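You operate a simulated robot arm through the tools that you are given. There is no shell and no other tool.

You run a simulated robot arm. Do the job below in one go: nothing can be reset, and whatever is moved stays where it is left.

Task
Change the low orange bobbin on the plait board for a full one.
Fine: push the handle back, stand the low bobbin in the rack's LOW seat, set the full orange bobbin from the rack in its slot, press JOIN, then pull tight; the lever, the other full bobbins and the other braids stay.

Only the result counts: the job must be done as asked and must still hold three seconds after the hand-in. Knocking over, shifting, dropping, spilling or breaking anything else fails it.

Robot
A 6-joint arm with a two-finger parallel gripper, fixed in place. Base frame: the origin is at the foot of the arm, x ahead of it, y to its left, z up. Readings come in m, rad, newtons and seconds.
Its first joint turns from -2.897 to 2.897 rad. Payload 3.91 kg.
The tool frame sits at the grasp point between the pads (the TCP): z along the fingers, y along the line on which they close. The tips reach 0.03 m beyond it. Largest opening 0.11 m; finger width 0.02, thickness 0.01; the body of the gripper, 0.048 by 0.112 m, starts 0.055 m behind the TCP.
Orientation is that of the tool frame in the base frame, as [roll, pitch, yaw] about the fixed x, y, z axes, in that order (R = Rz(yaw) Ry(pitch) Rx(roll)). With the fingers straight down and closing along the base's y, the tool's x points along the base's -x, its y along +y and its z along -z.

Tools
- The arm moves only by the tool arm_command. Its argument "commands" is one flat list of numbers, 7 for each row, row after row: the gripper command, from -1 (shut) to 1 (fully open), values between in proportion, then the shift along the tool's x, y, z in mm, then the turn, a rotation vector about the tool's x, y, z in rad. In form: [hand, dx, dy, dz, wx, wy, wz, hand, dx, dy, dz, wx, wy, wz, ...]. A call has 1 to 20 rows; each row is the pose to reach, as a shift and turn from the pose commanded when the call began, along the tool's axes at that moment. Each row takes 0.2 s and may step no farther than 0.05 m and 0.15 rad from the row before; otherwise, or with a gripper value out of range, the whole call is refused. Where a pose cannot be reached the arm comes as near as it can. A force on the tool above 60 N (or 10 N above the force at the start of the call, whichever is more), or a blocked arm, ends the call early, and 0.2 s more pass. The fingers move at their own pace (about 0.153 m/s each) and stop on an object; they squeeze with about 44 N. The grip force told is the motor's: it shows also when the fingers shut on nothing. Time passes only in rows, and 0.2 s behind the last, so rows that repeat a pose let the fingers close. It gives the time, the measured TCP pose, the force on the tool (base axes), the opening and the grip force at its end, in the units of the frame above (readings bear some noise), with the torque about the TCP (base axes, N m) and any sound that the robot's microphone picked up, and new pictures: "views" is both (left out), scene, wrist or none.
- Cameras (640 x 400 px; columns grow to the right, rows downward): "scene" is fixed at [0.4006, -0.6493, 1.5663]; the picture's right is [0.53, 0.85, 0.00], its down [0.79, -0.49, -0.38] and it looks along [-0.32, 0.20, -0.93] (base axes); focal length 232 px, centre (320, 200). "wrist" rides on the gripper at [0.072, 0.017, -0.103] in the tool frame; the picture's right is [-0.23, 0.97, 0.00], its down [-0.76, -0.18, -0.62] and it looks along [-0.61, -0.14, 0.78] (tool axes); focal length 222 px, centre (320, 200). There is no depth. A picture from a camera that has moved, and an enlarged one, comes with that camera's place and axes in the base frame and with its lens.
- close_up(camera, box): a new picture of the part [left, top, right, bottom] of that camera's present view, enlarged. No time passes.
- sign_off(): hands the job in; it is judged then, once.

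Nothing tells you positions but the pictures and the camera data. Unless the task says otherwise, let go and move clear before handing in.

The tools are called after "Request:" by a JSON object that holds its "name" and its "arguments". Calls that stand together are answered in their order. arm_command: Moves the arm, as the interface text tells. Its arguments: {"type":"object","properties":{"commands":{"type":"array"},"views":{"type":"string","enum":["both","scene","wrist","none"]}},"required":["commands"]} The other tools are called the same way: close_up (camera, box) takes an enlarged picture of a part of a camera's view; sign_off () hands the job in.

At the start:

```text
t: 0.0
eef_pos: [0.2245, -0.4458, 1.1665]
ee_rot: [-3.141, 0.001, -3.141]
force: [0.3, 0.4, 0.3]
moment: [-0.01, 0.0, 0.0]
width: 0.11
grip_force: 0.0
```

scene: 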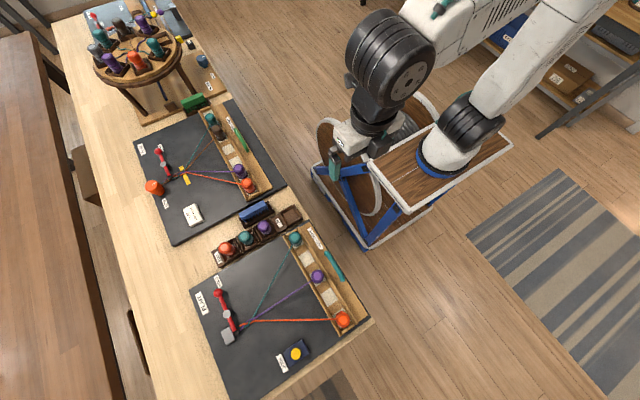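
wrist: 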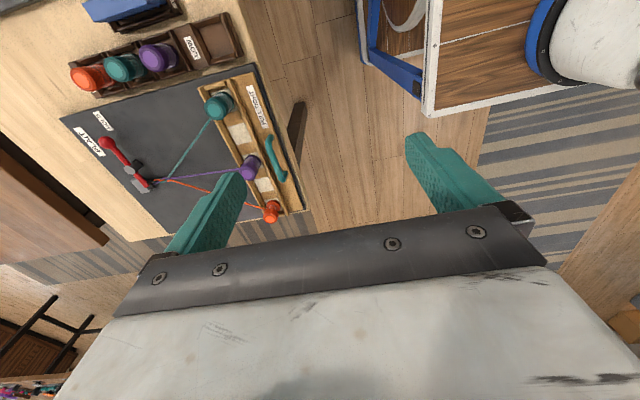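

I see two boards on the bench: a lower one marked PLAIT with a red lever, three bobbins in a rail and a yellow button, and another board further up. A rack with orange, teal and purple bobbins plus an empty seat stands between them. I'll take close-ups before moving.

Request:
{"name": "close_up", "arguments": {"camera": "scene", "box": [180, 190, 380, 315]}}

Request:
{"name": "close_up", "arguments": {"camera": "scene", "box": [190, 275, 380, 394]}}

Request:
{"name": "close_up", "arguments": {"camera": "wrist", "box": [60, 0, 320, 230]}}

Request:
{"name": "close_up", "arguments": {"camera": "scene", "box": [120, 90, 300, 240]}}

```text
3.20 times, centred on (280, 252) of scene
camera zoom: at [0.4006, -0.6493, 1.5663], right [0.53, 0.85, 0.0], down [0.79, -0.49, -0.38], along [-0.32, 0.2, -0.93], focal length 741 px, centre (448, 32)
```

zoom: 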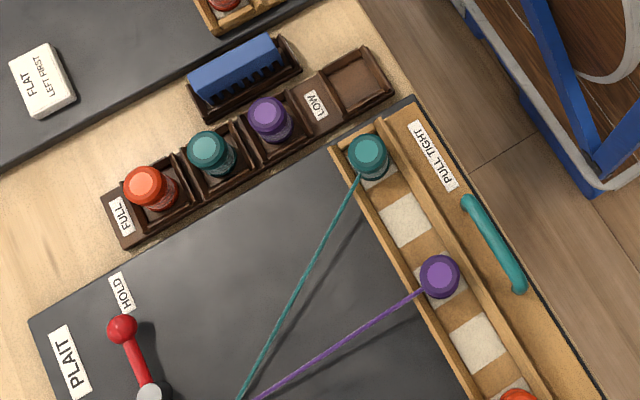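

```text
3.36 times, centred on (285, 334) of scene
camera zoom: at [0.4006, -0.6493, 1.5663], right [0.53, 0.85, 0.0], down [0.79, -0.49, -0.38], along [-0.32, 0.2, -0.93], focal length 778 px, centre (438, -252)
```

zoom: 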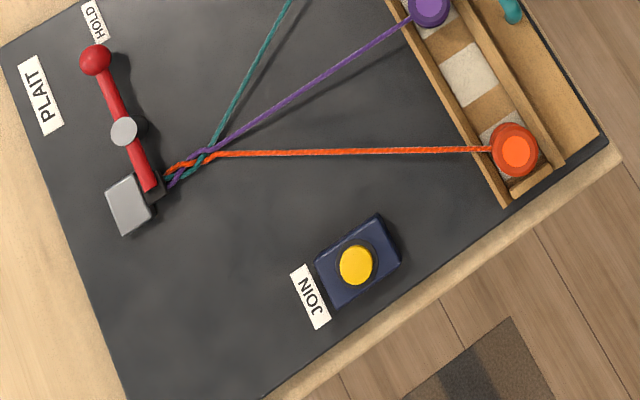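

```text
1.74 times, centred on (190, 115) of wrist
camera zoom: at [0.152, -0.4286, 1.2704], right [0.23, 0.97, 0.0], down [0.76, -0.18, 0.62], along [0.61, -0.14, -0.78], focal length 386 px, centre (546, 348)
```

zoom: 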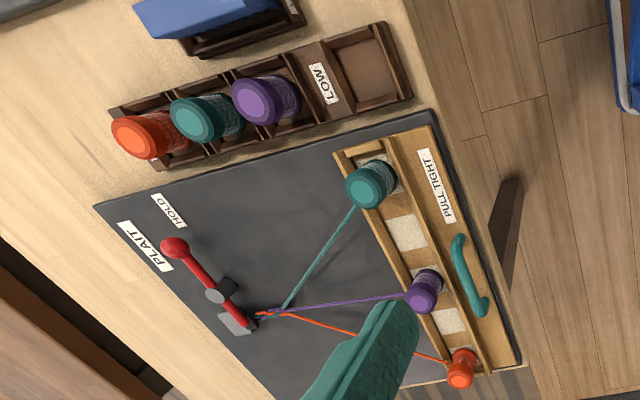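

```text
2.67 times, centred on (210, 165) of scene
camera zoom: at [0.4006, -0.6493, 1.5663], right [0.53, 0.85, 0.0], down [0.79, -0.49, -0.38], along [-0.32, 0.2, -0.93], focal length 618 px, centre (613, 293)
```

zoom: 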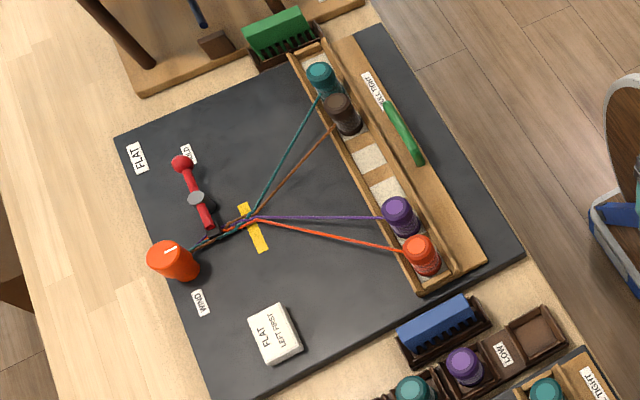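

From the two pictures, the rail runs along base x at y≈-0.63, with teal at x≈0.22, purple at 0.355 and the low orange at 0.49. The rack runs along y at x≈0.137, with full orange at y≈-0.83 and the LOW seat at y≈-0.59, and the bench is near z≈0.79. I'll lower the wrist camera over the board to measure these better.

Request:
{"name": "arm_command", "arguments": {"commands": [1, 0, -30, 30, 0, 0, 0, 1, 0, -60, 60, 0, 0, 0, 1, 0, -90, 90, 0, 0, 0, 1, 0, -120, 120, 0, 0, 0, 1, 0, -150, 140, 0, 0, 0, 1, 0, -150, 140, 0, 0, 0], "views": "both"}}

```text
t: 1.4
eef_pos: [0.2262, -0.5938, 1.0265]
ee_rot: [-3.139, 0.001, 3.14]
force: [-1.0, -0.6, -0.3]
moment: [-0.03, -0.01, -0.04]
width: 0.1099
grip_force: 0.0
camera wrist: at [0.1536, -0.5779, 1.1295], right [0.23, 0.97, 0.0], down [0.76, -0.18, 0.62], along [0.61, -0.14, -0.78], focal length 222 px, centre (320, 200)
```

scene: 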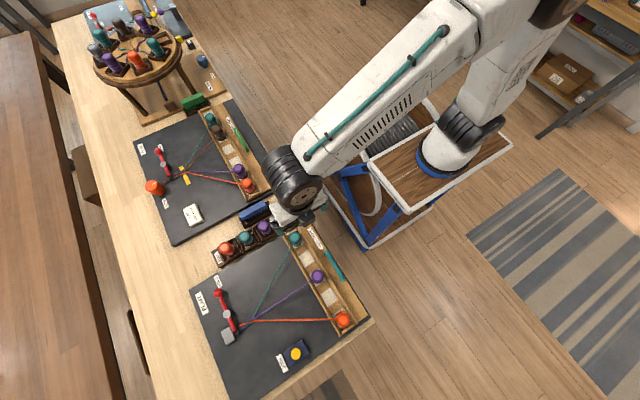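
wrist: 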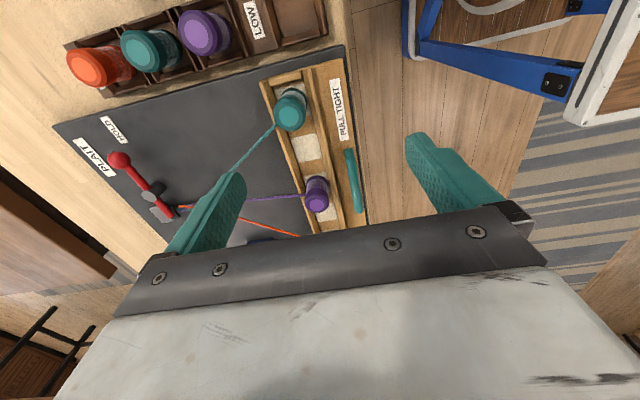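

The view of the rack and rail is closer now. I'll enlarge it to look at the rail, the handle and the seats.

Request:
{"name": "close_up", "arguments": {"camera": "wrist", "box": [230, 20, 400, 240]}}

Request:
{"name": "close_up", "arguments": {"camera": "wrist", "box": [50, 0, 350, 120]}}

Request:
{"name": "close_up", "arguments": {"camera": "wrist", "box": [60, 80, 320, 250]}}

```text
1.82 times, centred on (315, 130) of wrist
camera zoom: at [0.1536, -0.5779, 1.1295], right [0.23, 0.97, 0.0], down [0.76, -0.18, 0.62], along [0.61, -0.14, -0.78], focal length 404 px, centre (329, 327)
```

zoom: 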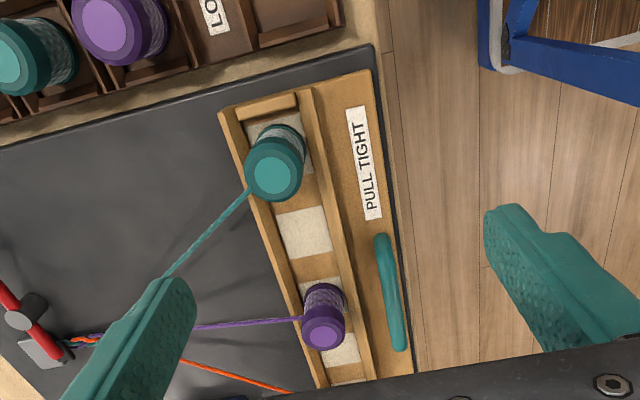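

```text
2.13 times, centred on (200, 60) of wrist
camera zoom: at [0.1536, -0.5779, 1.1295], right [0.23, 0.97, 0.0], down [0.76, -0.18, 0.62], along [0.61, -0.14, -0.78], focal length 474 px, centre (576, 499)
```

zoom: 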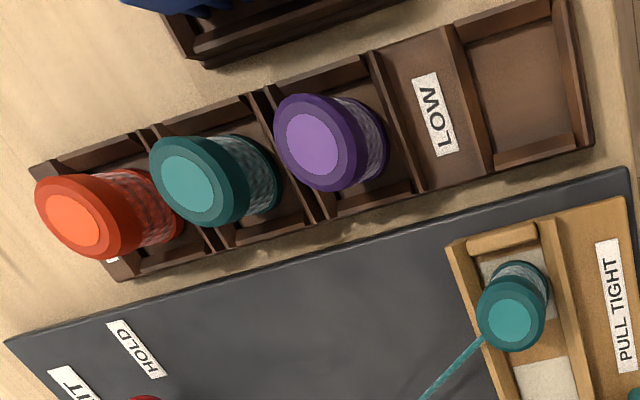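

```text
2.35 times, centred on (190, 165) of wrist
camera zoom: at [0.1536, -0.5779, 1.1295], right [0.23, 0.97, 0.0], down [0.76, -0.18, 0.62], along [0.61, -0.14, -0.78], focal length 523 px, centre (626, 282)
```

zoom: 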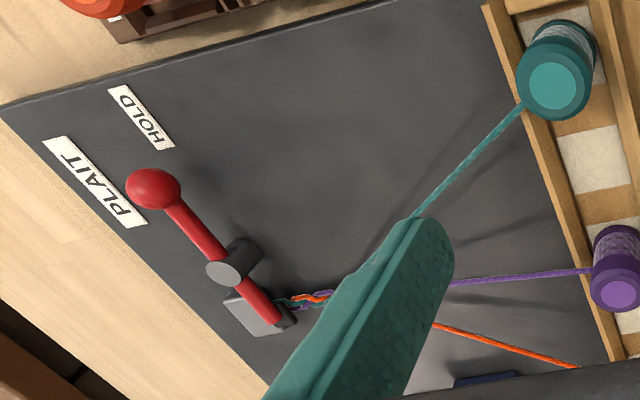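

The lever ball points at HOLD, and each bobbin is a tapered spool with a cap. Next I'll move +x at the same height to see the low orange bobbin, the handle and the JOIN button.

Request:
{"name": "arm_command", "arguments": {"commands": [1, -48, 0, 0, 0, 0, 0, 1, -96, 0, 0, 0, 0, 0, 1, -144, 0, 0, 0, 0, 0, 1, -190, 0, 0, 0, 0, 0, 1, -190, 0, 0, 0, 0, 0], "views": "both"}}

```text
t: 2.6
eef_pos: [0.4134, -0.5948, 1.0288]
ee_rot: [-3.139, 0.001, -3.141]
force: [-0.2, 0.1, 0.0]
moment: [-0.02, -0.01, -0.02]
width: 0.1102
grip_force: 0.1
camera wrist: at [0.341, -0.578, 1.1312], right [0.23, 0.97, 0.0], down [0.76, -0.18, 0.62], along [0.61, -0.14, -0.78], focal length 222 px, centre (320, 200)
```

scene: 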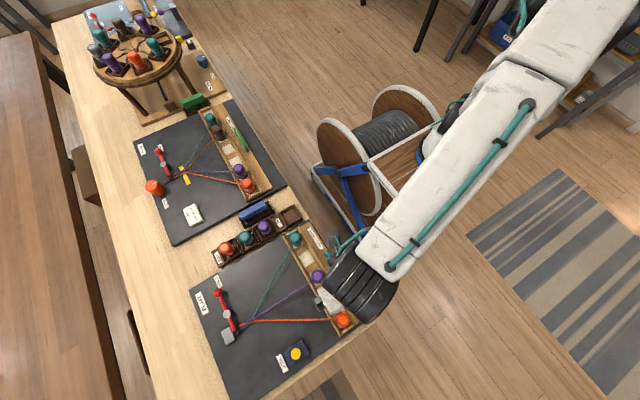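
wrist: 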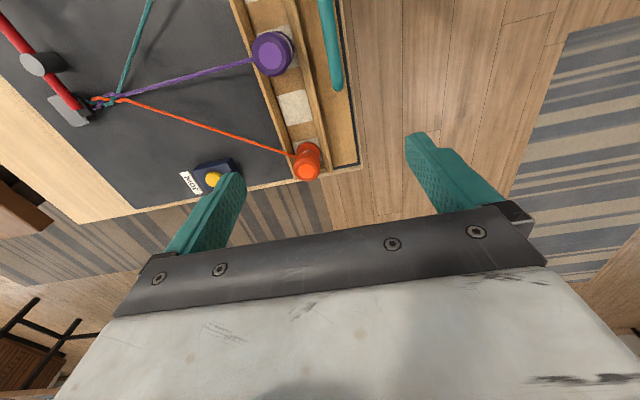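

Request:
{"name": "close_up", "arguments": {"camera": "wrist", "box": [220, 0, 380, 200]}}

Request:
{"name": "close_up", "arguments": {"camera": "wrist", "box": [80, 80, 320, 230]}}

```text
2.00 times, centred on (300, 100) of wrist
camera zoom: at [0.341, -0.578, 1.1312], right [0.23, 0.97, 0.0], down [0.76, -0.18, 0.62], along [0.61, -0.14, -0.78], focal length 444 px, centre (360, 400)
```

zoom: 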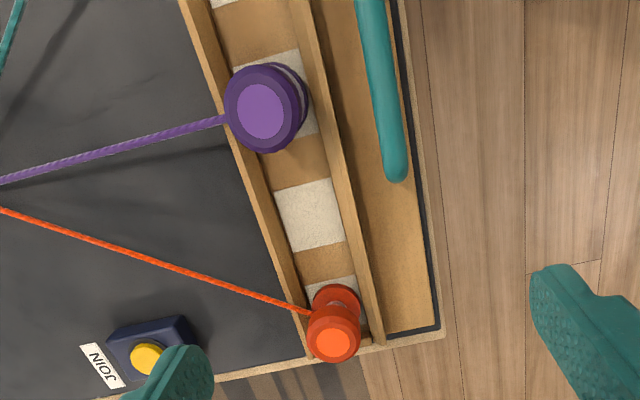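

```text
2.67 times, centred on (200, 155) of wrist
camera zoom: at [0.341, -0.578, 1.1312], right [0.23, 0.97, 0.0], down [0.76, -0.18, 0.62], along [0.61, -0.14, -0.78], focal length 592 px, centre (640, 320)
```

zoom: 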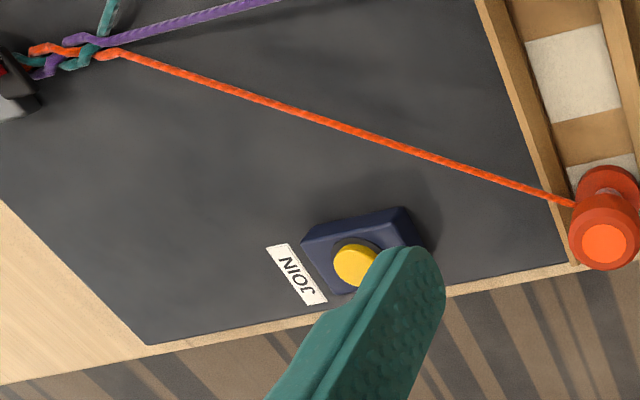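

Triangulating gives purple top ≈ (0.354,-0.627,0.886), low orange top ≈ (0.487,-0.630,0.879), and the handle bar at x 0.295–0.405, y≈-0.570, z≈0.857. I'll move in above the handle to check its shape and height before pushing it.

Request:
{"name": "arm_command", "arguments": {"commands": [1, 35, 8, 15, 0, 0, 0, 1, 70, 16, 30, 0, 0, 0, 1, 100, 25, 50, 0, 0, 0, 1, 100, 25, 50, 0, 0, 0], "views": "both"}}

Request:
{"name": "close_up", "arguments": {"camera": "wrist", "box": [220, 40, 420, 230]}}

```text
t: 3.6
eef_pos: [0.3131, -0.5697, 0.9778]
ee_rot: [-3.141, 0.001, -3.141]
force: [-0.9, -0.6, -0.8]
moment: [0.03, 0.01, -0.01]
width: 0.1096
grip_force: 0.0
camera wrist: at [0.2408, -0.5532, 1.0807], right [0.23, 0.97, 0.0], down [0.76, -0.18, 0.62], along [0.61, -0.14, -0.78], focal length 222 px, centre (320, 200)
```

scene: 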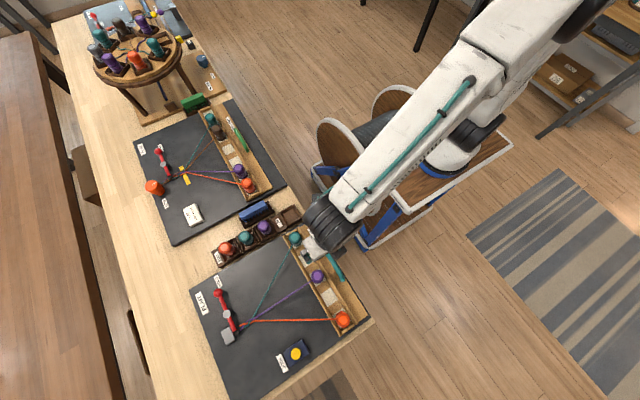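
wrist: 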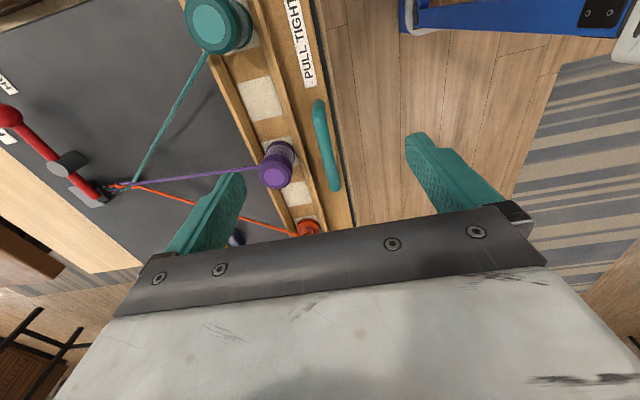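

```text
2.11 times, centred on (320, 135) of wrist
camera zoom: at [0.2408, -0.5532, 1.0807], right [0.23, 0.97, 0.0], down [0.76, -0.18, 0.62], along [0.61, -0.14, -0.78], focal length 468 px, centre (320, 337)
```

zoom: 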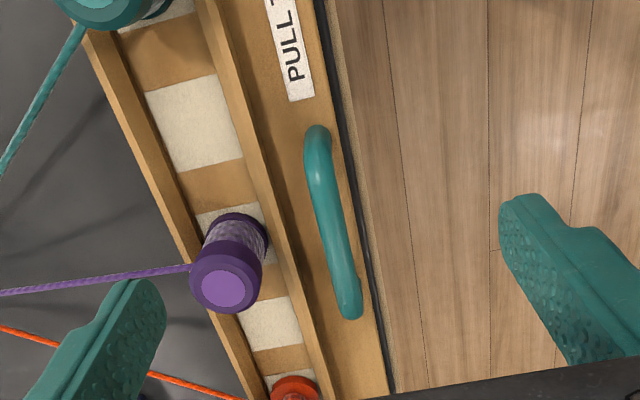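

The handle is a drawer-pull bar about 14 mm thick on posts, centred near x≈0.35, y≈-0.571, z≈0.85. I'll narrow the gripper to about 30 mm, centre over the bar and check before straddling it.

Request:
{"name": "arm_command", "arguments": {"commands": [-0.4, -18, 0, 20, 0, 0, 0, -0.4, -36, 0, 45, 0, 0, 0, -0.4, -36, 0, 45, 0, 0, 0], "views": "both"}}

Request:
{"name": "close_up", "arguments": {"camera": "wrist", "box": [220, 40, 420, 230]}}

```text
t: 4.4
eef_pos: [0.3519, -0.5704, 0.9304]
ee_rot: [3.141, -0.001, -3.141]
force: [-0.4, 0.9, 0.9]
moment: [-0.04, -0.03, 0.02]
width: 0.0328
grip_force: 0.0
camera wrist: at [0.2789, -0.5527, 1.0345], right [0.23, 0.97, 0.0], down [0.76, -0.18, 0.62], along [0.61, -0.14, -0.78], focal length 222 px, centre (320, 200)
```

scene: 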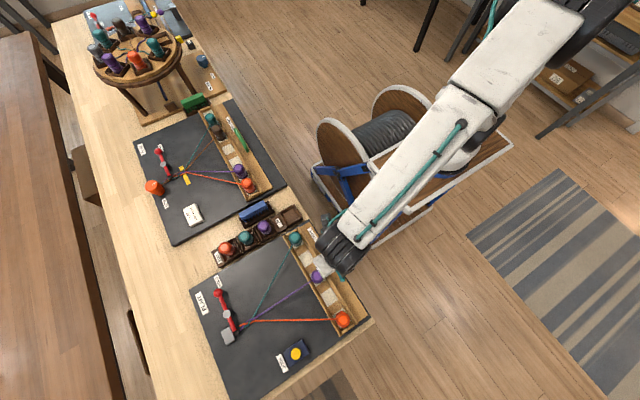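
wrist: 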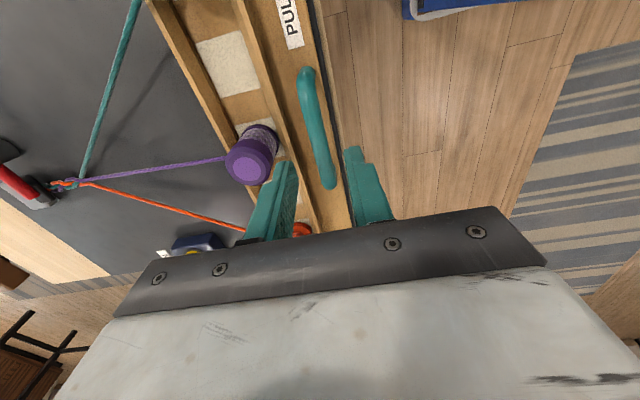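

```text
2.11 times, centred on (320, 135) of wrist
camera zoom: at [0.2789, -0.5527, 1.0345], right [0.23, 0.97, 0.0], down [0.76, -0.18, 0.62], along [0.61, -0.14, -0.78], focal length 468 px, centre (320, 337)
```

zoom: 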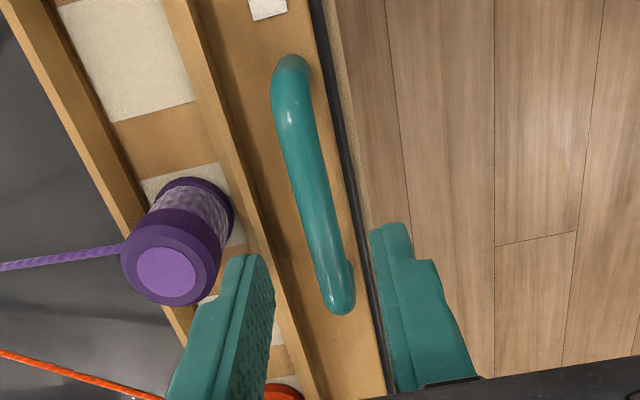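

The fingers straddle the bar with a little clearance on each side. I'll lower them until the tips are beside the bar.

Request:
{"name": "arm_command", "arguments": {"commands": [-0.4, 0, 0, 20, 0, 0, 0, -0.4, 0, 0, 40, 0, 0, 0, -0.4, 0, -1, 57, 0, 0, 0, -0.4, 0, -1, 57, 0, 0, 0], "views": "both"}}

Request:
{"name": "close_up", "arguments": {"camera": "wrist", "box": [220, 40, 420, 230]}}

```text
t: 5.4
eef_pos: [0.3505, -0.5722, 0.873]
ee_rot: [-3.141, -0.001, -3.141]
force: [0.4, -0.1, 0.0]
moment: [0.04, -0.02, 0.02]
width: 0.0331
grip_force: 0.1
camera wrist: at [0.2786, -0.5537, 0.9771], right [0.23, 0.97, 0.0], down [0.76, -0.18, 0.62], along [0.61, -0.14, -0.78], focal length 222 px, centre (320, 200)
```

scene: 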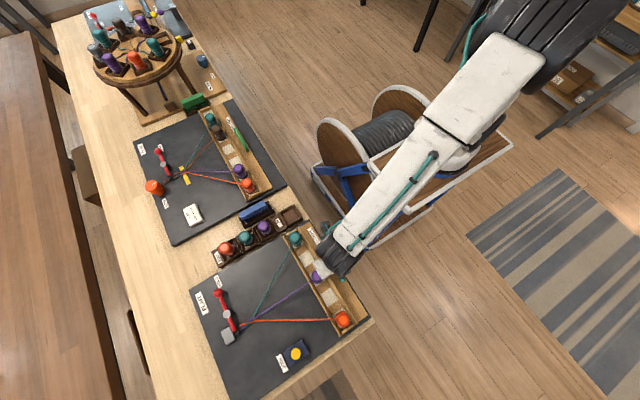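
wrist: 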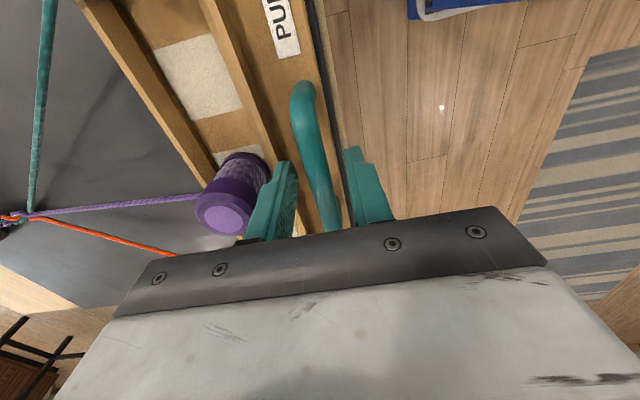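

```text
2.11 times, centred on (320, 135) of wrist
camera zoom: at [0.2786, -0.5537, 0.9771], right [0.23, 0.97, 0.0], down [0.76, -0.18, 0.62], along [0.61, -0.14, -0.78], focal length 468 px, centre (320, 337)
```

zoom: 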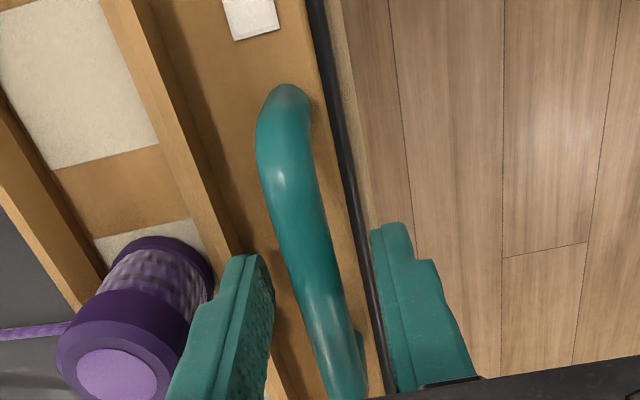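

The bar sits about 4 mm to the -y side of the tool centre. I'll shift over by that amount and narrow the fingers around it without squeezing hard.

Request:
{"name": "arm_command", "arguments": {"commands": [-0.4, 0, -3, 0, 0, 0, 0, -0.5, 0, -4, 0, 0, 0, 0, -0.62, 0, -4, 0, 0, 0, 0, -0.66, 0, -4, 0, 0, 0, 0], "views": "wrist"}}

Request:
{"name": "close_up", "arguments": {"camera": "wrist", "box": [220, 40, 420, 230]}}

```text
t: 6.4
eef_pos: [0.3518, -0.5757, 0.8745]
ee_rot: [3.141, 0.0, -3.141]
force: [1.1, 3.2, 0.4]
moment: [0.06, 0.03, -0.02]
width: 0.0204
grip_force: 2.0
camera wrist: at [0.2781, -0.5582, 0.978], right [0.23, 0.97, 0.0], down [0.76, -0.18, 0.62], along [0.61, -0.14, -0.78], focal length 222 px, centre (320, 200)
```

wrist: 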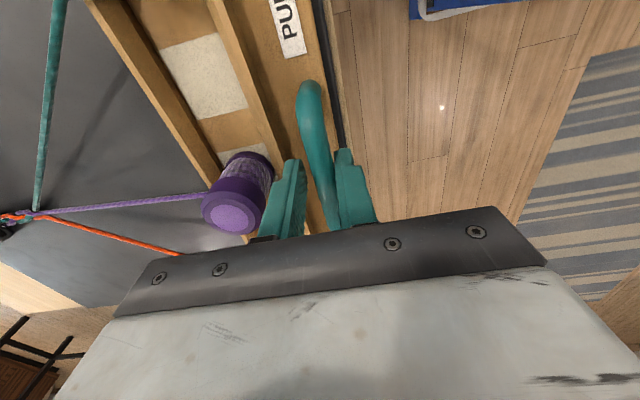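

```text
2.11 times, centred on (320, 135) of wrist
camera zoom: at [0.2781, -0.5582, 0.978], right [0.23, 0.97, 0.0], down [0.76, -0.18, 0.62], along [0.61, -0.14, -0.78], focal length 468 px, centre (320, 337)
```

zoom: 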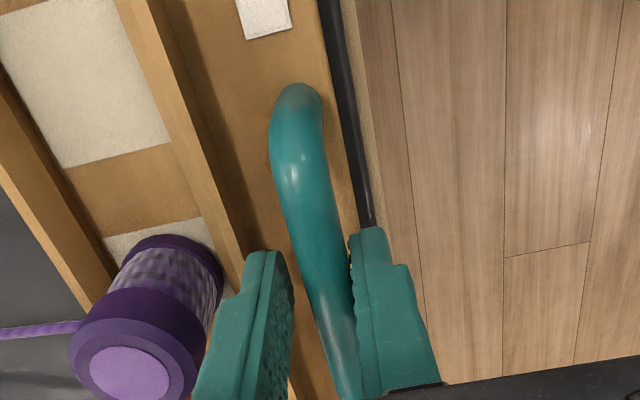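

The +y finger now touches the bar, with 3 N of reaction. I'll push the handle back toward -y in small steps and watch the force and sound.

Request:
{"name": "arm_command", "arguments": {"commands": [-0.66, 0, -5, 0, 0, 0, 0, -0.66, 0, -10, 0, 0, 0, 0, -0.66, 0, -15, 0, 0, 0, 0, -0.66, 0, -15, 0, 0, 0, 0], "views": "both"}}

Request:
{"name": "close_up", "arguments": {"camera": "wrist", "box": [220, 40, 420, 230]}}

Request:
{"name": "close_up", "arguments": {"camera": "scene", "box": [190, 210, 380, 390]}}

```text
t: 7.4
eef_pos: [0.3497, -0.591, 0.877]
ee_rot: [-3.141, 0.0, -3.141]
force: [0.0, 1.1, 0.4]
moment: [0.03, 0.0, 0.0]
width: 0.0195
grip_force: 0.8
camera wrist: at [0.2773, -0.5736, 0.9788], right [0.23, 0.97, 0.0], down [0.76, -0.18, 0.62], along [0.61, -0.14, -0.78], focal length 222 px, centre (320, 200)
```

scene: 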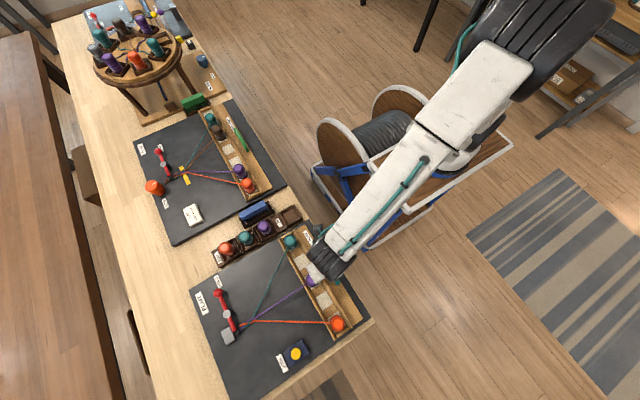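
wrist: 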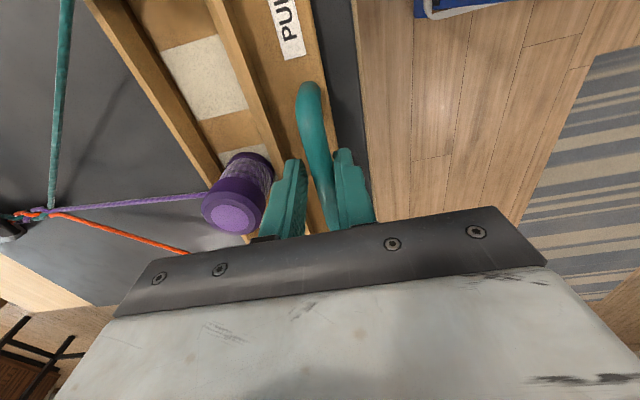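

```text
2.11 times, centred on (320, 135) of wrist
camera zoom: at [0.2773, -0.5736, 0.9788], right [0.23, 0.97, 0.0], down [0.76, -0.18, 0.62], along [0.61, -0.14, -0.78], focal length 468 px, centre (320, 337)
```

zoom: 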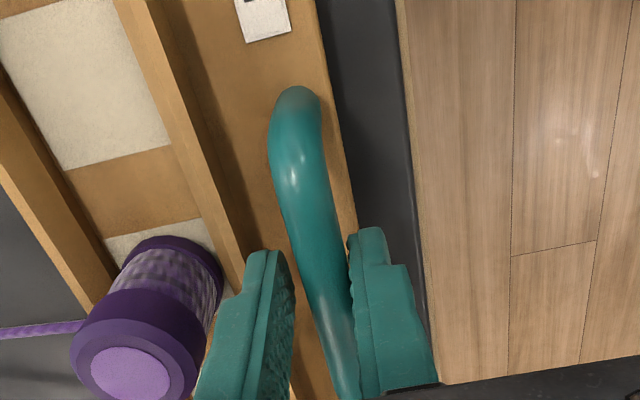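

```text
2.22 times, centred on (285, 300) of scene
camera zoom: at [0.4006, -0.6493, 1.5663], right [0.53, 0.85, 0.0], down [0.79, -0.49, -0.38], along [-0.32, 0.2, -0.93], focal length 515 px, centre (398, -22)
```

zoom: 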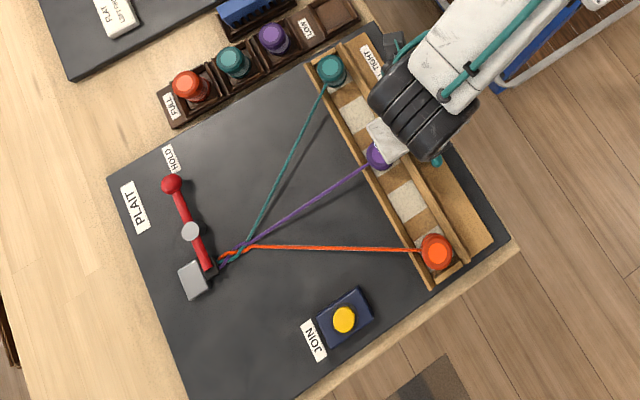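

The whole carriage slides together with very low friction and has moved about 15 mm so far. I'll keep pushing gently until it reaches its stop.

Request:
{"name": "arm_command", "arguments": {"commands": [-0.66, 0, -5, 0, 0, 0, 0, -0.66, 0, -10, 0, 0, 0, 0, -0.66, 0, -15, 0, 0, 0, 0, -0.66, 0, -20, 0, 0, 0, 0, -0.66, 0, -20, 0, 0, 0, 0], "views": "both"}}

```text
t: 8.6
eef_pos: [0.3504, -0.6114, 0.8745]
ee_rot: [3.141, -0.001, -3.141]
force: [0.3, 0.9, 0.0]
moment: [-0.02, -0.02, 0.0]
width: 0.0192
grip_force: 0.8
camera wrist: at [0.2782, -0.5939, 0.9779], right [0.23, 0.97, 0.0], down [0.76, -0.18, 0.62], along [0.61, -0.14, -0.78], focal length 222 px, centre (320, 200)
```

scene: 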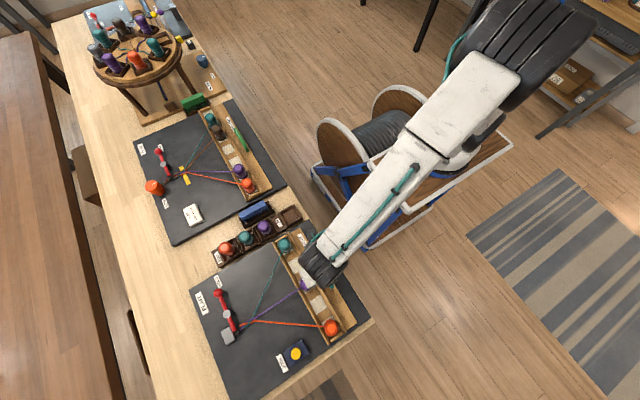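
wrist: 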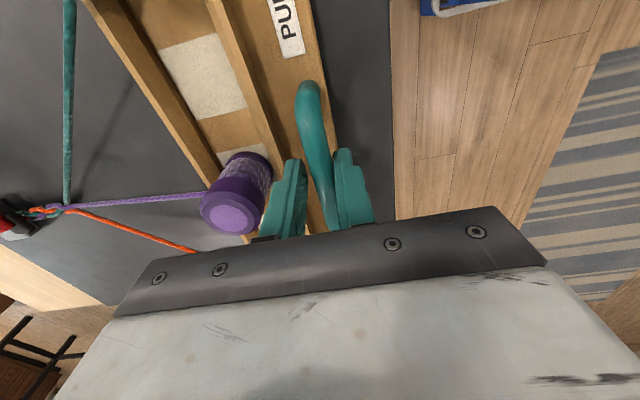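

The carriage has moved about 36 mm with no stop yet. I'll continue in short steps, keeping clear of the JOIN block.

Request:
{"name": "arm_command", "arguments": {"commands": [-0.66, 0, -4, 0, 0, 0, 0, -0.66, 0, -8, 0, 0, 0, 0, -0.66, 0, -12, 0, 0, 0, 0, -0.66, 0, -12, 0, 0, 0, 0], "views": "both"}}

Request:
{"name": "close_up", "arguments": {"camera": "scene", "box": [190, 210, 380, 390]}}

```text
t: 9.6
eef_pos: [0.3499, -0.6216, 0.8763]
ee_rot: [-3.141, 0.001, 3.141]
force: [1.4, 13.9, 4.8]
moment: [0.22, 0.07, -0.01]
width: 0.0253
grip_force: 6.1
camera wrist: at [0.2781, -0.6047, 0.9785], right [0.23, 0.97, 0.0], down [0.76, -0.18, 0.62], along [0.61, -0.14, -0.78], focal length 222 px, centre (320, 200)
```

scene: 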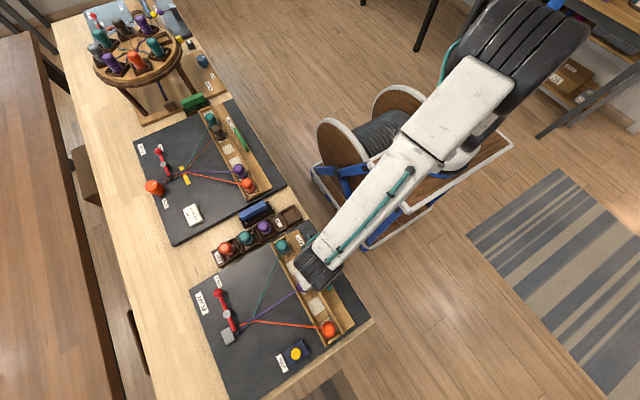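
wrist: 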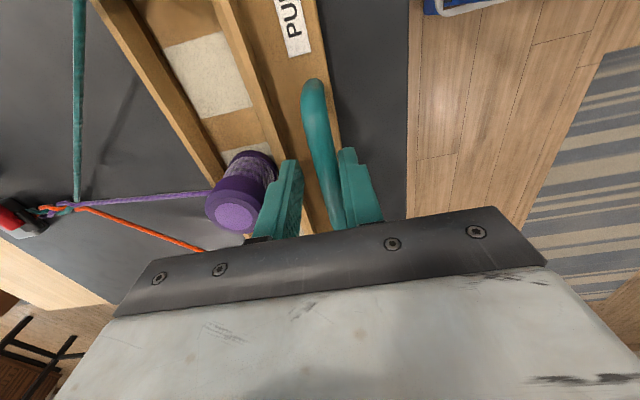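

```text
2.22 times, centred on (285, 300) of scene
camera zoom: at [0.4006, -0.6493, 1.5663], right [0.53, 0.85, 0.0], down [0.79, -0.49, -0.38], along [-0.32, 0.2, -0.93], focal length 515 px, centre (398, -22)
```

zoom: 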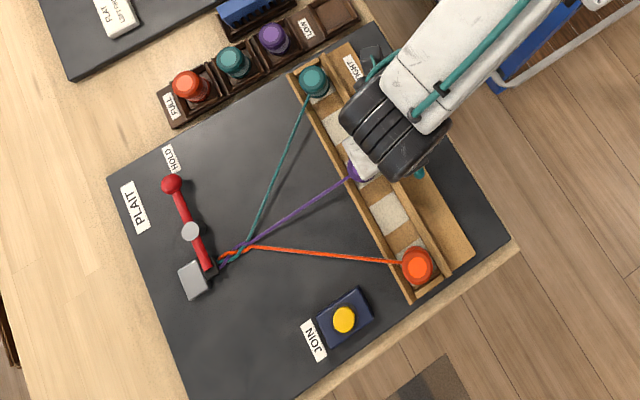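

Force rose to 14 N and the finger was back-driven, so the stop is reached after about 43 mm. I'll push slightly more to rule out a detent, then back off.

Request:
{"name": "arm_command", "arguments": {"commands": [-0.66, 0, -3, 0, 0, 0, 0, -0.66, 0, -5, 0, 0, 0, 0, -0.66, 0, -5, 0, 0, 0, 0], "views": "wrist"}}

```text
t: 10.4
eef_pos: [0.3504, -0.6265, 0.8757]
ee_rot: [3.14, 0.001, 3.14]
force: [-6.2, 31.5, 6.4]
moment: [0.49, 0.41, 0.09]
width: 0.0342
grip_force: 15.4
camera wrist: at [0.2782, -0.6095, 0.9785], right [0.23, 0.97, 0.0], down [0.76, -0.18, 0.62], along [0.61, -0.14, -0.78], focal length 222 px, centre (320, 200)
```

wrist: 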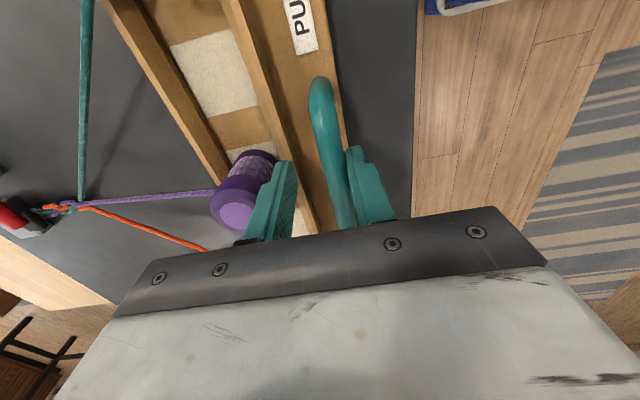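

That is a firm stop. I'll relax the push by re-centring on the bar, then lift straight up and look at the carriage and bobbins.

Request:
{"name": "arm_command", "arguments": {"commands": [-0.6, 0, 5, 0, 0, 0, 0, -0.6, 0, 11, 0, 0, 0, 0, -0.6, 0, 11, 0, 0, 0, 0, -0.55, 0, 11, -10, 0, 0, 0, -0.5, 0, 11, -30, 0, 0, 0, -0.5, 0, 11, -60, 0, 0, 0, -0.5, 0, 11, -100, 0, 0, 0, -0.5, 0, 11, -140, 0, 0, 0, -0.5, 0, 11, -140, 0, 0, 0], "views": "both"}}

Request:
{"name": "close_up", "arguments": {"camera": "wrist", "box": [200, 0, 420, 240]}}

Request:
{"name": "close_up", "arguments": {"camera": "scene", "box": [190, 210, 380, 390]}}

```text
t: 12.4
eef_pos: [0.3506, -0.6157, 1.0167]
ee_rot: [-3.14, 0.001, -3.141]
force: [-0.4, 0.2, 0.1]
moment: [-0.02, 0.02, -0.05]
width: 0.0274
grip_force: 0.0
camera wrist: at [0.2782, -0.5989, 1.1193], right [0.23, 0.97, 0.0], down [0.76, -0.18, 0.62], along [0.61, -0.14, -0.78], focal length 222 px, centre (320, 200)
```

scene: 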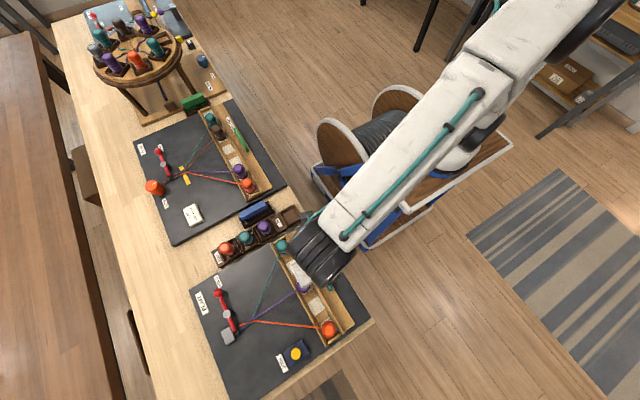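
wrist: 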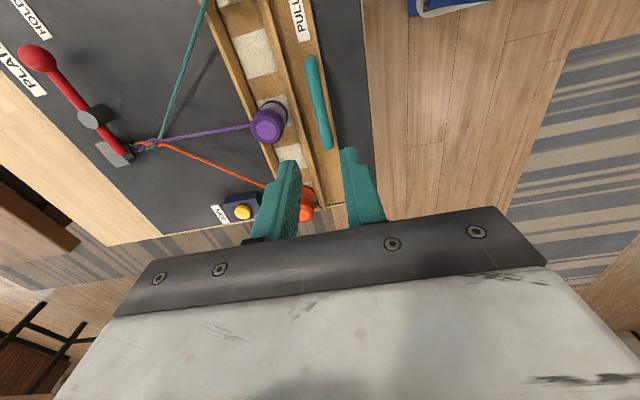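

```text
1.67 times, centred on (310, 120) of wrist
camera zoom: at [0.2782, -0.5989, 1.1193], right [0.23, 0.97, 0.0], down [0.76, -0.18, 0.62], along [0.61, -0.14, -0.78], focal length 370 px, centre (337, 333)
```

zoom: 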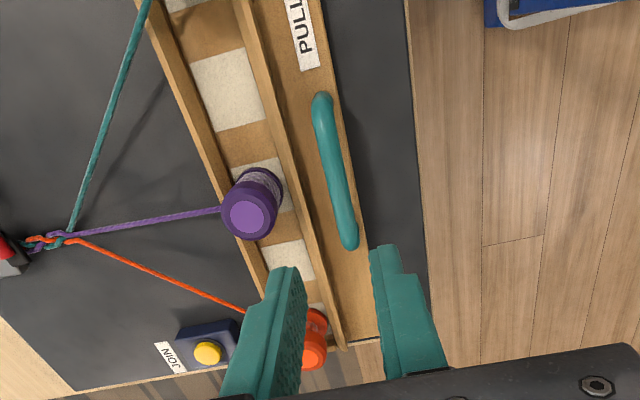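

```text
2.22 times, centred on (285, 300) of scene
camera zoom: at [0.4006, -0.6493, 1.5663], right [0.53, 0.85, 0.0], down [0.79, -0.49, -0.38], along [-0.32, 0.2, -0.93], focal length 515 px, centre (398, -22)
```

zoom: 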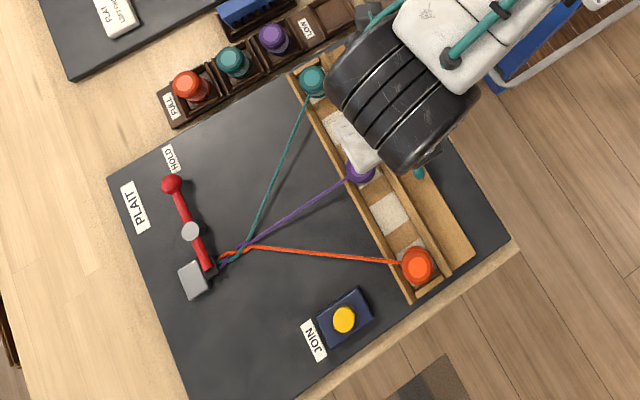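

The carriage is pushed back and the bobbins still stand in their slots, with the low orange now near (0.487,-0.673). I'll rotate the tool 90° so the fingers close along x, away from the thread and trough walls, while moving above it.

Request:
{"name": "arm_command", "arguments": {"commands": [-0.2, -12, -5, 0, 0, 0, 0.131, 0, -24, -10, 0, 0, 0, 0.262, 0.2, -36, -15, 0, 0, 0, 0.393, 0.2, -48, -20, 0, 0, 0, 0.524, 0.2, -60, -25, 0, 0, 0, 0.655, 0.2, -72, -30, 0, 0, 0, 0.786, 0.2, -84, -35, 0, 0, 0, 0.917, 0.2, -96, -40, 0, 0, 0, 1.048, 0.2, -108, -45, 0, 0, 0, 1.178, 0.2, -120, -50, 0, 0, 0, 1.309, 0.2, -130, -54, 0, 0, 0, 1.44, 0.2, -136, -58, 0, 0, 0, 1.571, 0.2, -136, -58, 0, 0, 0, 1.571], "views": "both"}}

Request:
{"name": "close_up", "arguments": {"camera": "wrist", "box": [220, 30, 420, 230]}}

```text
t: 15.2
eef_pos: [0.4865, -0.6744, 1.015]
ee_rot: [3.141, 0.0, 1.57]
force: [-0.7, -1.0, -0.8]
moment: [-0.02, 0.01, 0.04]
width: 0.0659
grip_force: 0.1
camera wrist: at [0.5039, -0.6021, 1.1184], right [0.97, -0.23, 0.0], down [-0.18, -0.76, 0.62], along [-0.14, -0.61, -0.78], focal length 222 px, centre (320, 200)
```

scene: 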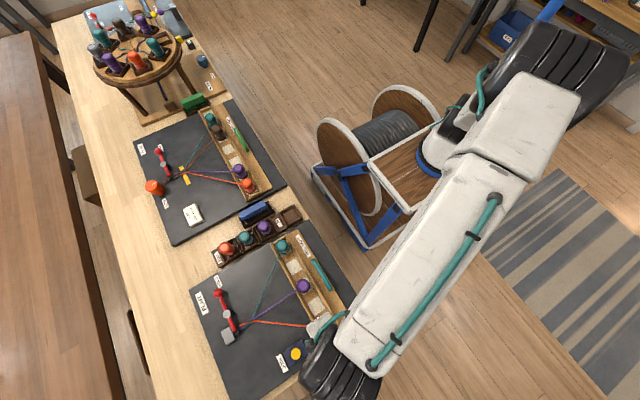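
wrist: 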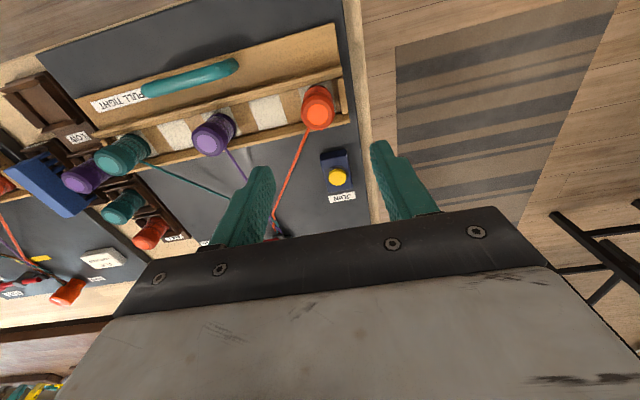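

```text
2.00 times, centred on (320, 130) of wrist
camera zoom: at [0.5039, -0.6021, 1.1184], right [0.97, -0.23, 0.0], down [-0.18, -0.76, 0.62], along [-0.14, -0.61, -0.78], focal length 444 px, centre (320, 340)
```

zoom: 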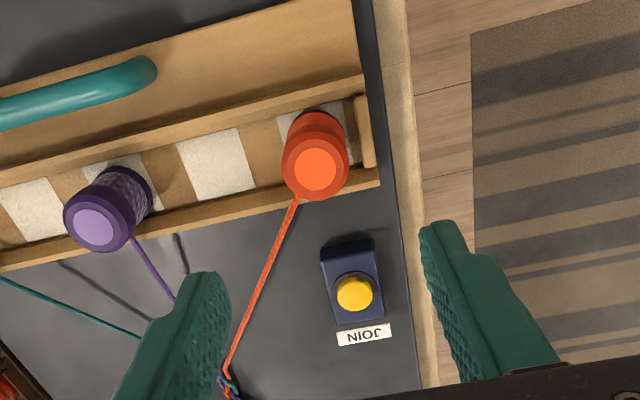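

The camera now looks from the robot side, with the low orange top near (0.485,-0.675) and the trough end stop at x≈0.511. I'll open to about 66 mm and descend part-way to refine the height and centring.

Request:
{"name": "arm_command", "arguments": {"commands": [0.2, -1, -1, 30, 0, 0, 0, 0.2, -1, -1, 60, 0, 0, 0, 0.2, -1, -1, 80, 0, 0, 0, 0.2, -1, -1, 80, 0, 0, 0], "views": "both"}}

Request:
{"name": "close_up", "arguments": {"camera": "wrist", "box": [220, 30, 420, 230]}}

```text
t: 16.2
eef_pos: [0.4844, -0.6769, 0.9333]
ee_rot: [-3.141, 0.0, 1.57]
force: [0.1, -0.5, -0.3]
moment: [0.04, 0.03, 0.01]
width: 0.0659
grip_force: 0.0
camera wrist: at [0.502, -0.6033, 1.0378], right [0.97, -0.23, 0.0], down [-0.18, -0.76, 0.62], along [-0.14, -0.61, -0.78], focal length 222 px, centre (320, 200)
```

scene: 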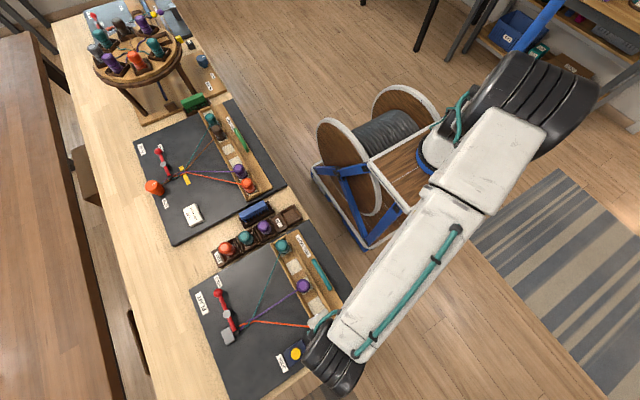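
wrist: 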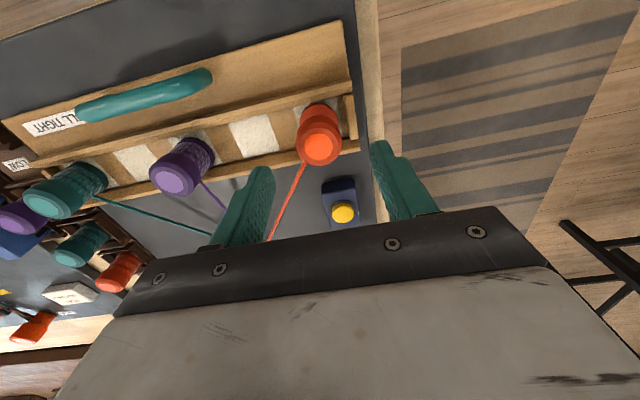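

```text
2.00 times, centred on (320, 130) of wrist
camera zoom: at [0.502, -0.6033, 1.0378], right [0.97, -0.23, 0.0], down [-0.18, -0.76, 0.62], along [-0.14, -0.61, -0.78], focal length 444 px, centre (320, 340)
```

zoom: 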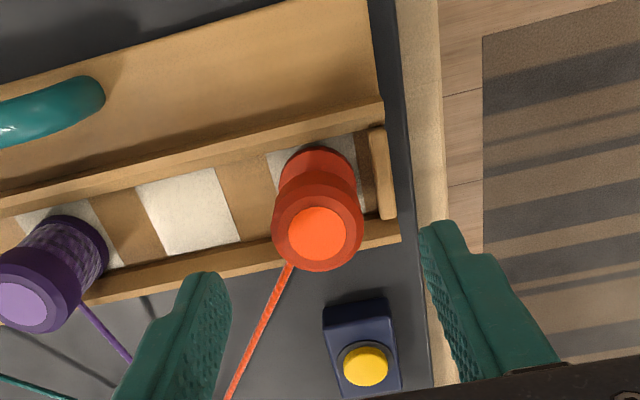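

The low orange top is refined to (0.485,-0.675,0.883), its cap is about 34 mm across, and the end stop top is ≈0.838. I'll descend to TCP z≈0.878 so the tips stay above the trough walls, then check.

Request:
{"name": "arm_command", "arguments": {"commands": [0.0, 1, 1, 20, 0, 0, 0, 0.0, 1, 1, 40, 0, 0, 0, 0.0, 1, 1, 55, 0, 0, 0, 0.0, 1, 1, 55, 0, 0, 0], "views": "wrist"}}

Request:
{"name": "close_up", "arguments": {"camera": "wrist", "box": [220, 60, 420, 260]}}

```text
t: 17.2
eef_pos: [0.487, -0.6741, 0.8805]
ee_rot: [-3.141, -0.001, 1.571]
force: [0.2, 1.0, -0.4]
moment: [0.02, 0.02, -0.01]
width: 0.055
grip_force: 0.1
camera wrist: at [0.5038, -0.6017, 0.9831], right [0.97, -0.23, 0.0], down [-0.18, -0.76, 0.62], along [-0.14, -0.61, -0.78], focal length 222 px, centre (320, 200)
```

wrist: 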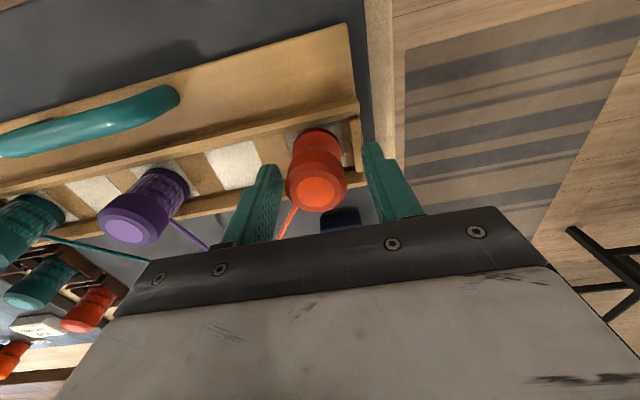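

```text
2.00 times, centred on (320, 160) of wrist
camera zoom: at [0.5038, -0.6017, 0.9831], right [0.97, -0.23, 0.0], down [-0.18, -0.76, 0.62], along [-0.14, -0.61, -0.78], focal length 444 px, centre (320, 280)
```

zoom: 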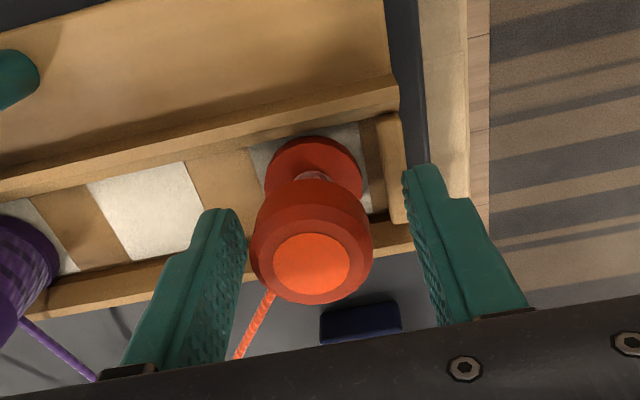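

The bobbin has a tall round knob 34 mm across over a thin core, and it sits between the fingers about 2 mm off centre. I'll shift and close on the knob.

Request:
{"name": "arm_command", "arguments": {"commands": [0.0, 0, -1.5, 0, 0, 0, 0, -0.2, 0, -1.5, 1, 0, 0, 0, -0.5, 0, -1.5, 1, 0, 0, 0, -1, 0, -1.5, 1, 0, 0, 0, -1, 0, -1.5, 1, 0, 0, 0, -1, 0, -1.5, 1, 0, 0, 0], "views": "wrist"}}

Request:
{"name": "close_up", "arguments": {"camera": "wrist", "box": [220, 60, 420, 260]}}

```text
t: 18.6
eef_pos: [0.4851, -0.675, 0.8793]
ee_rot: [-3.142, -0.001, 1.573]
force: [0.6, 0.6, -0.2]
moment: [-0.01, 0.03, -0.02]
width: 0.0343
grip_force: 43.2
camera wrist: at [0.5018, -0.6015, 0.9825], right [0.97, -0.23, 0.0], down [-0.18, -0.76, 0.62], along [-0.14, -0.61, -0.78], focal length 222 px, centre (320, 200)
```

wrist: 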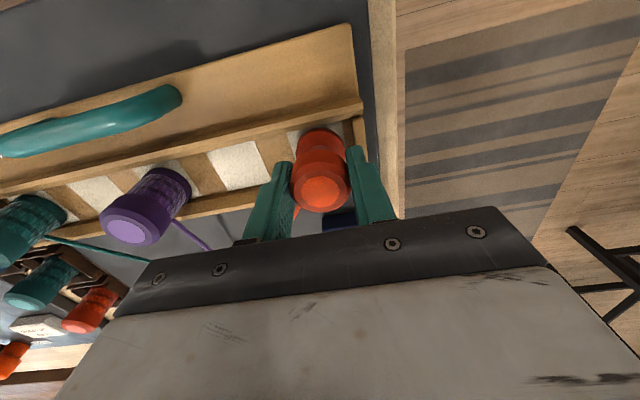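

```text
2.00 times, centred on (320, 160) of wrist
camera zoom: at [0.5018, -0.6015, 0.9825], right [0.97, -0.23, 0.0], down [-0.18, -0.76, 0.62], along [-0.14, -0.61, -0.78], focal length 444 px, centre (320, 280)
```

zoom: 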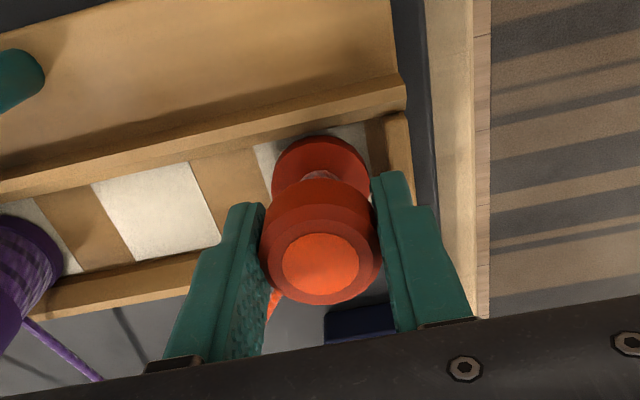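

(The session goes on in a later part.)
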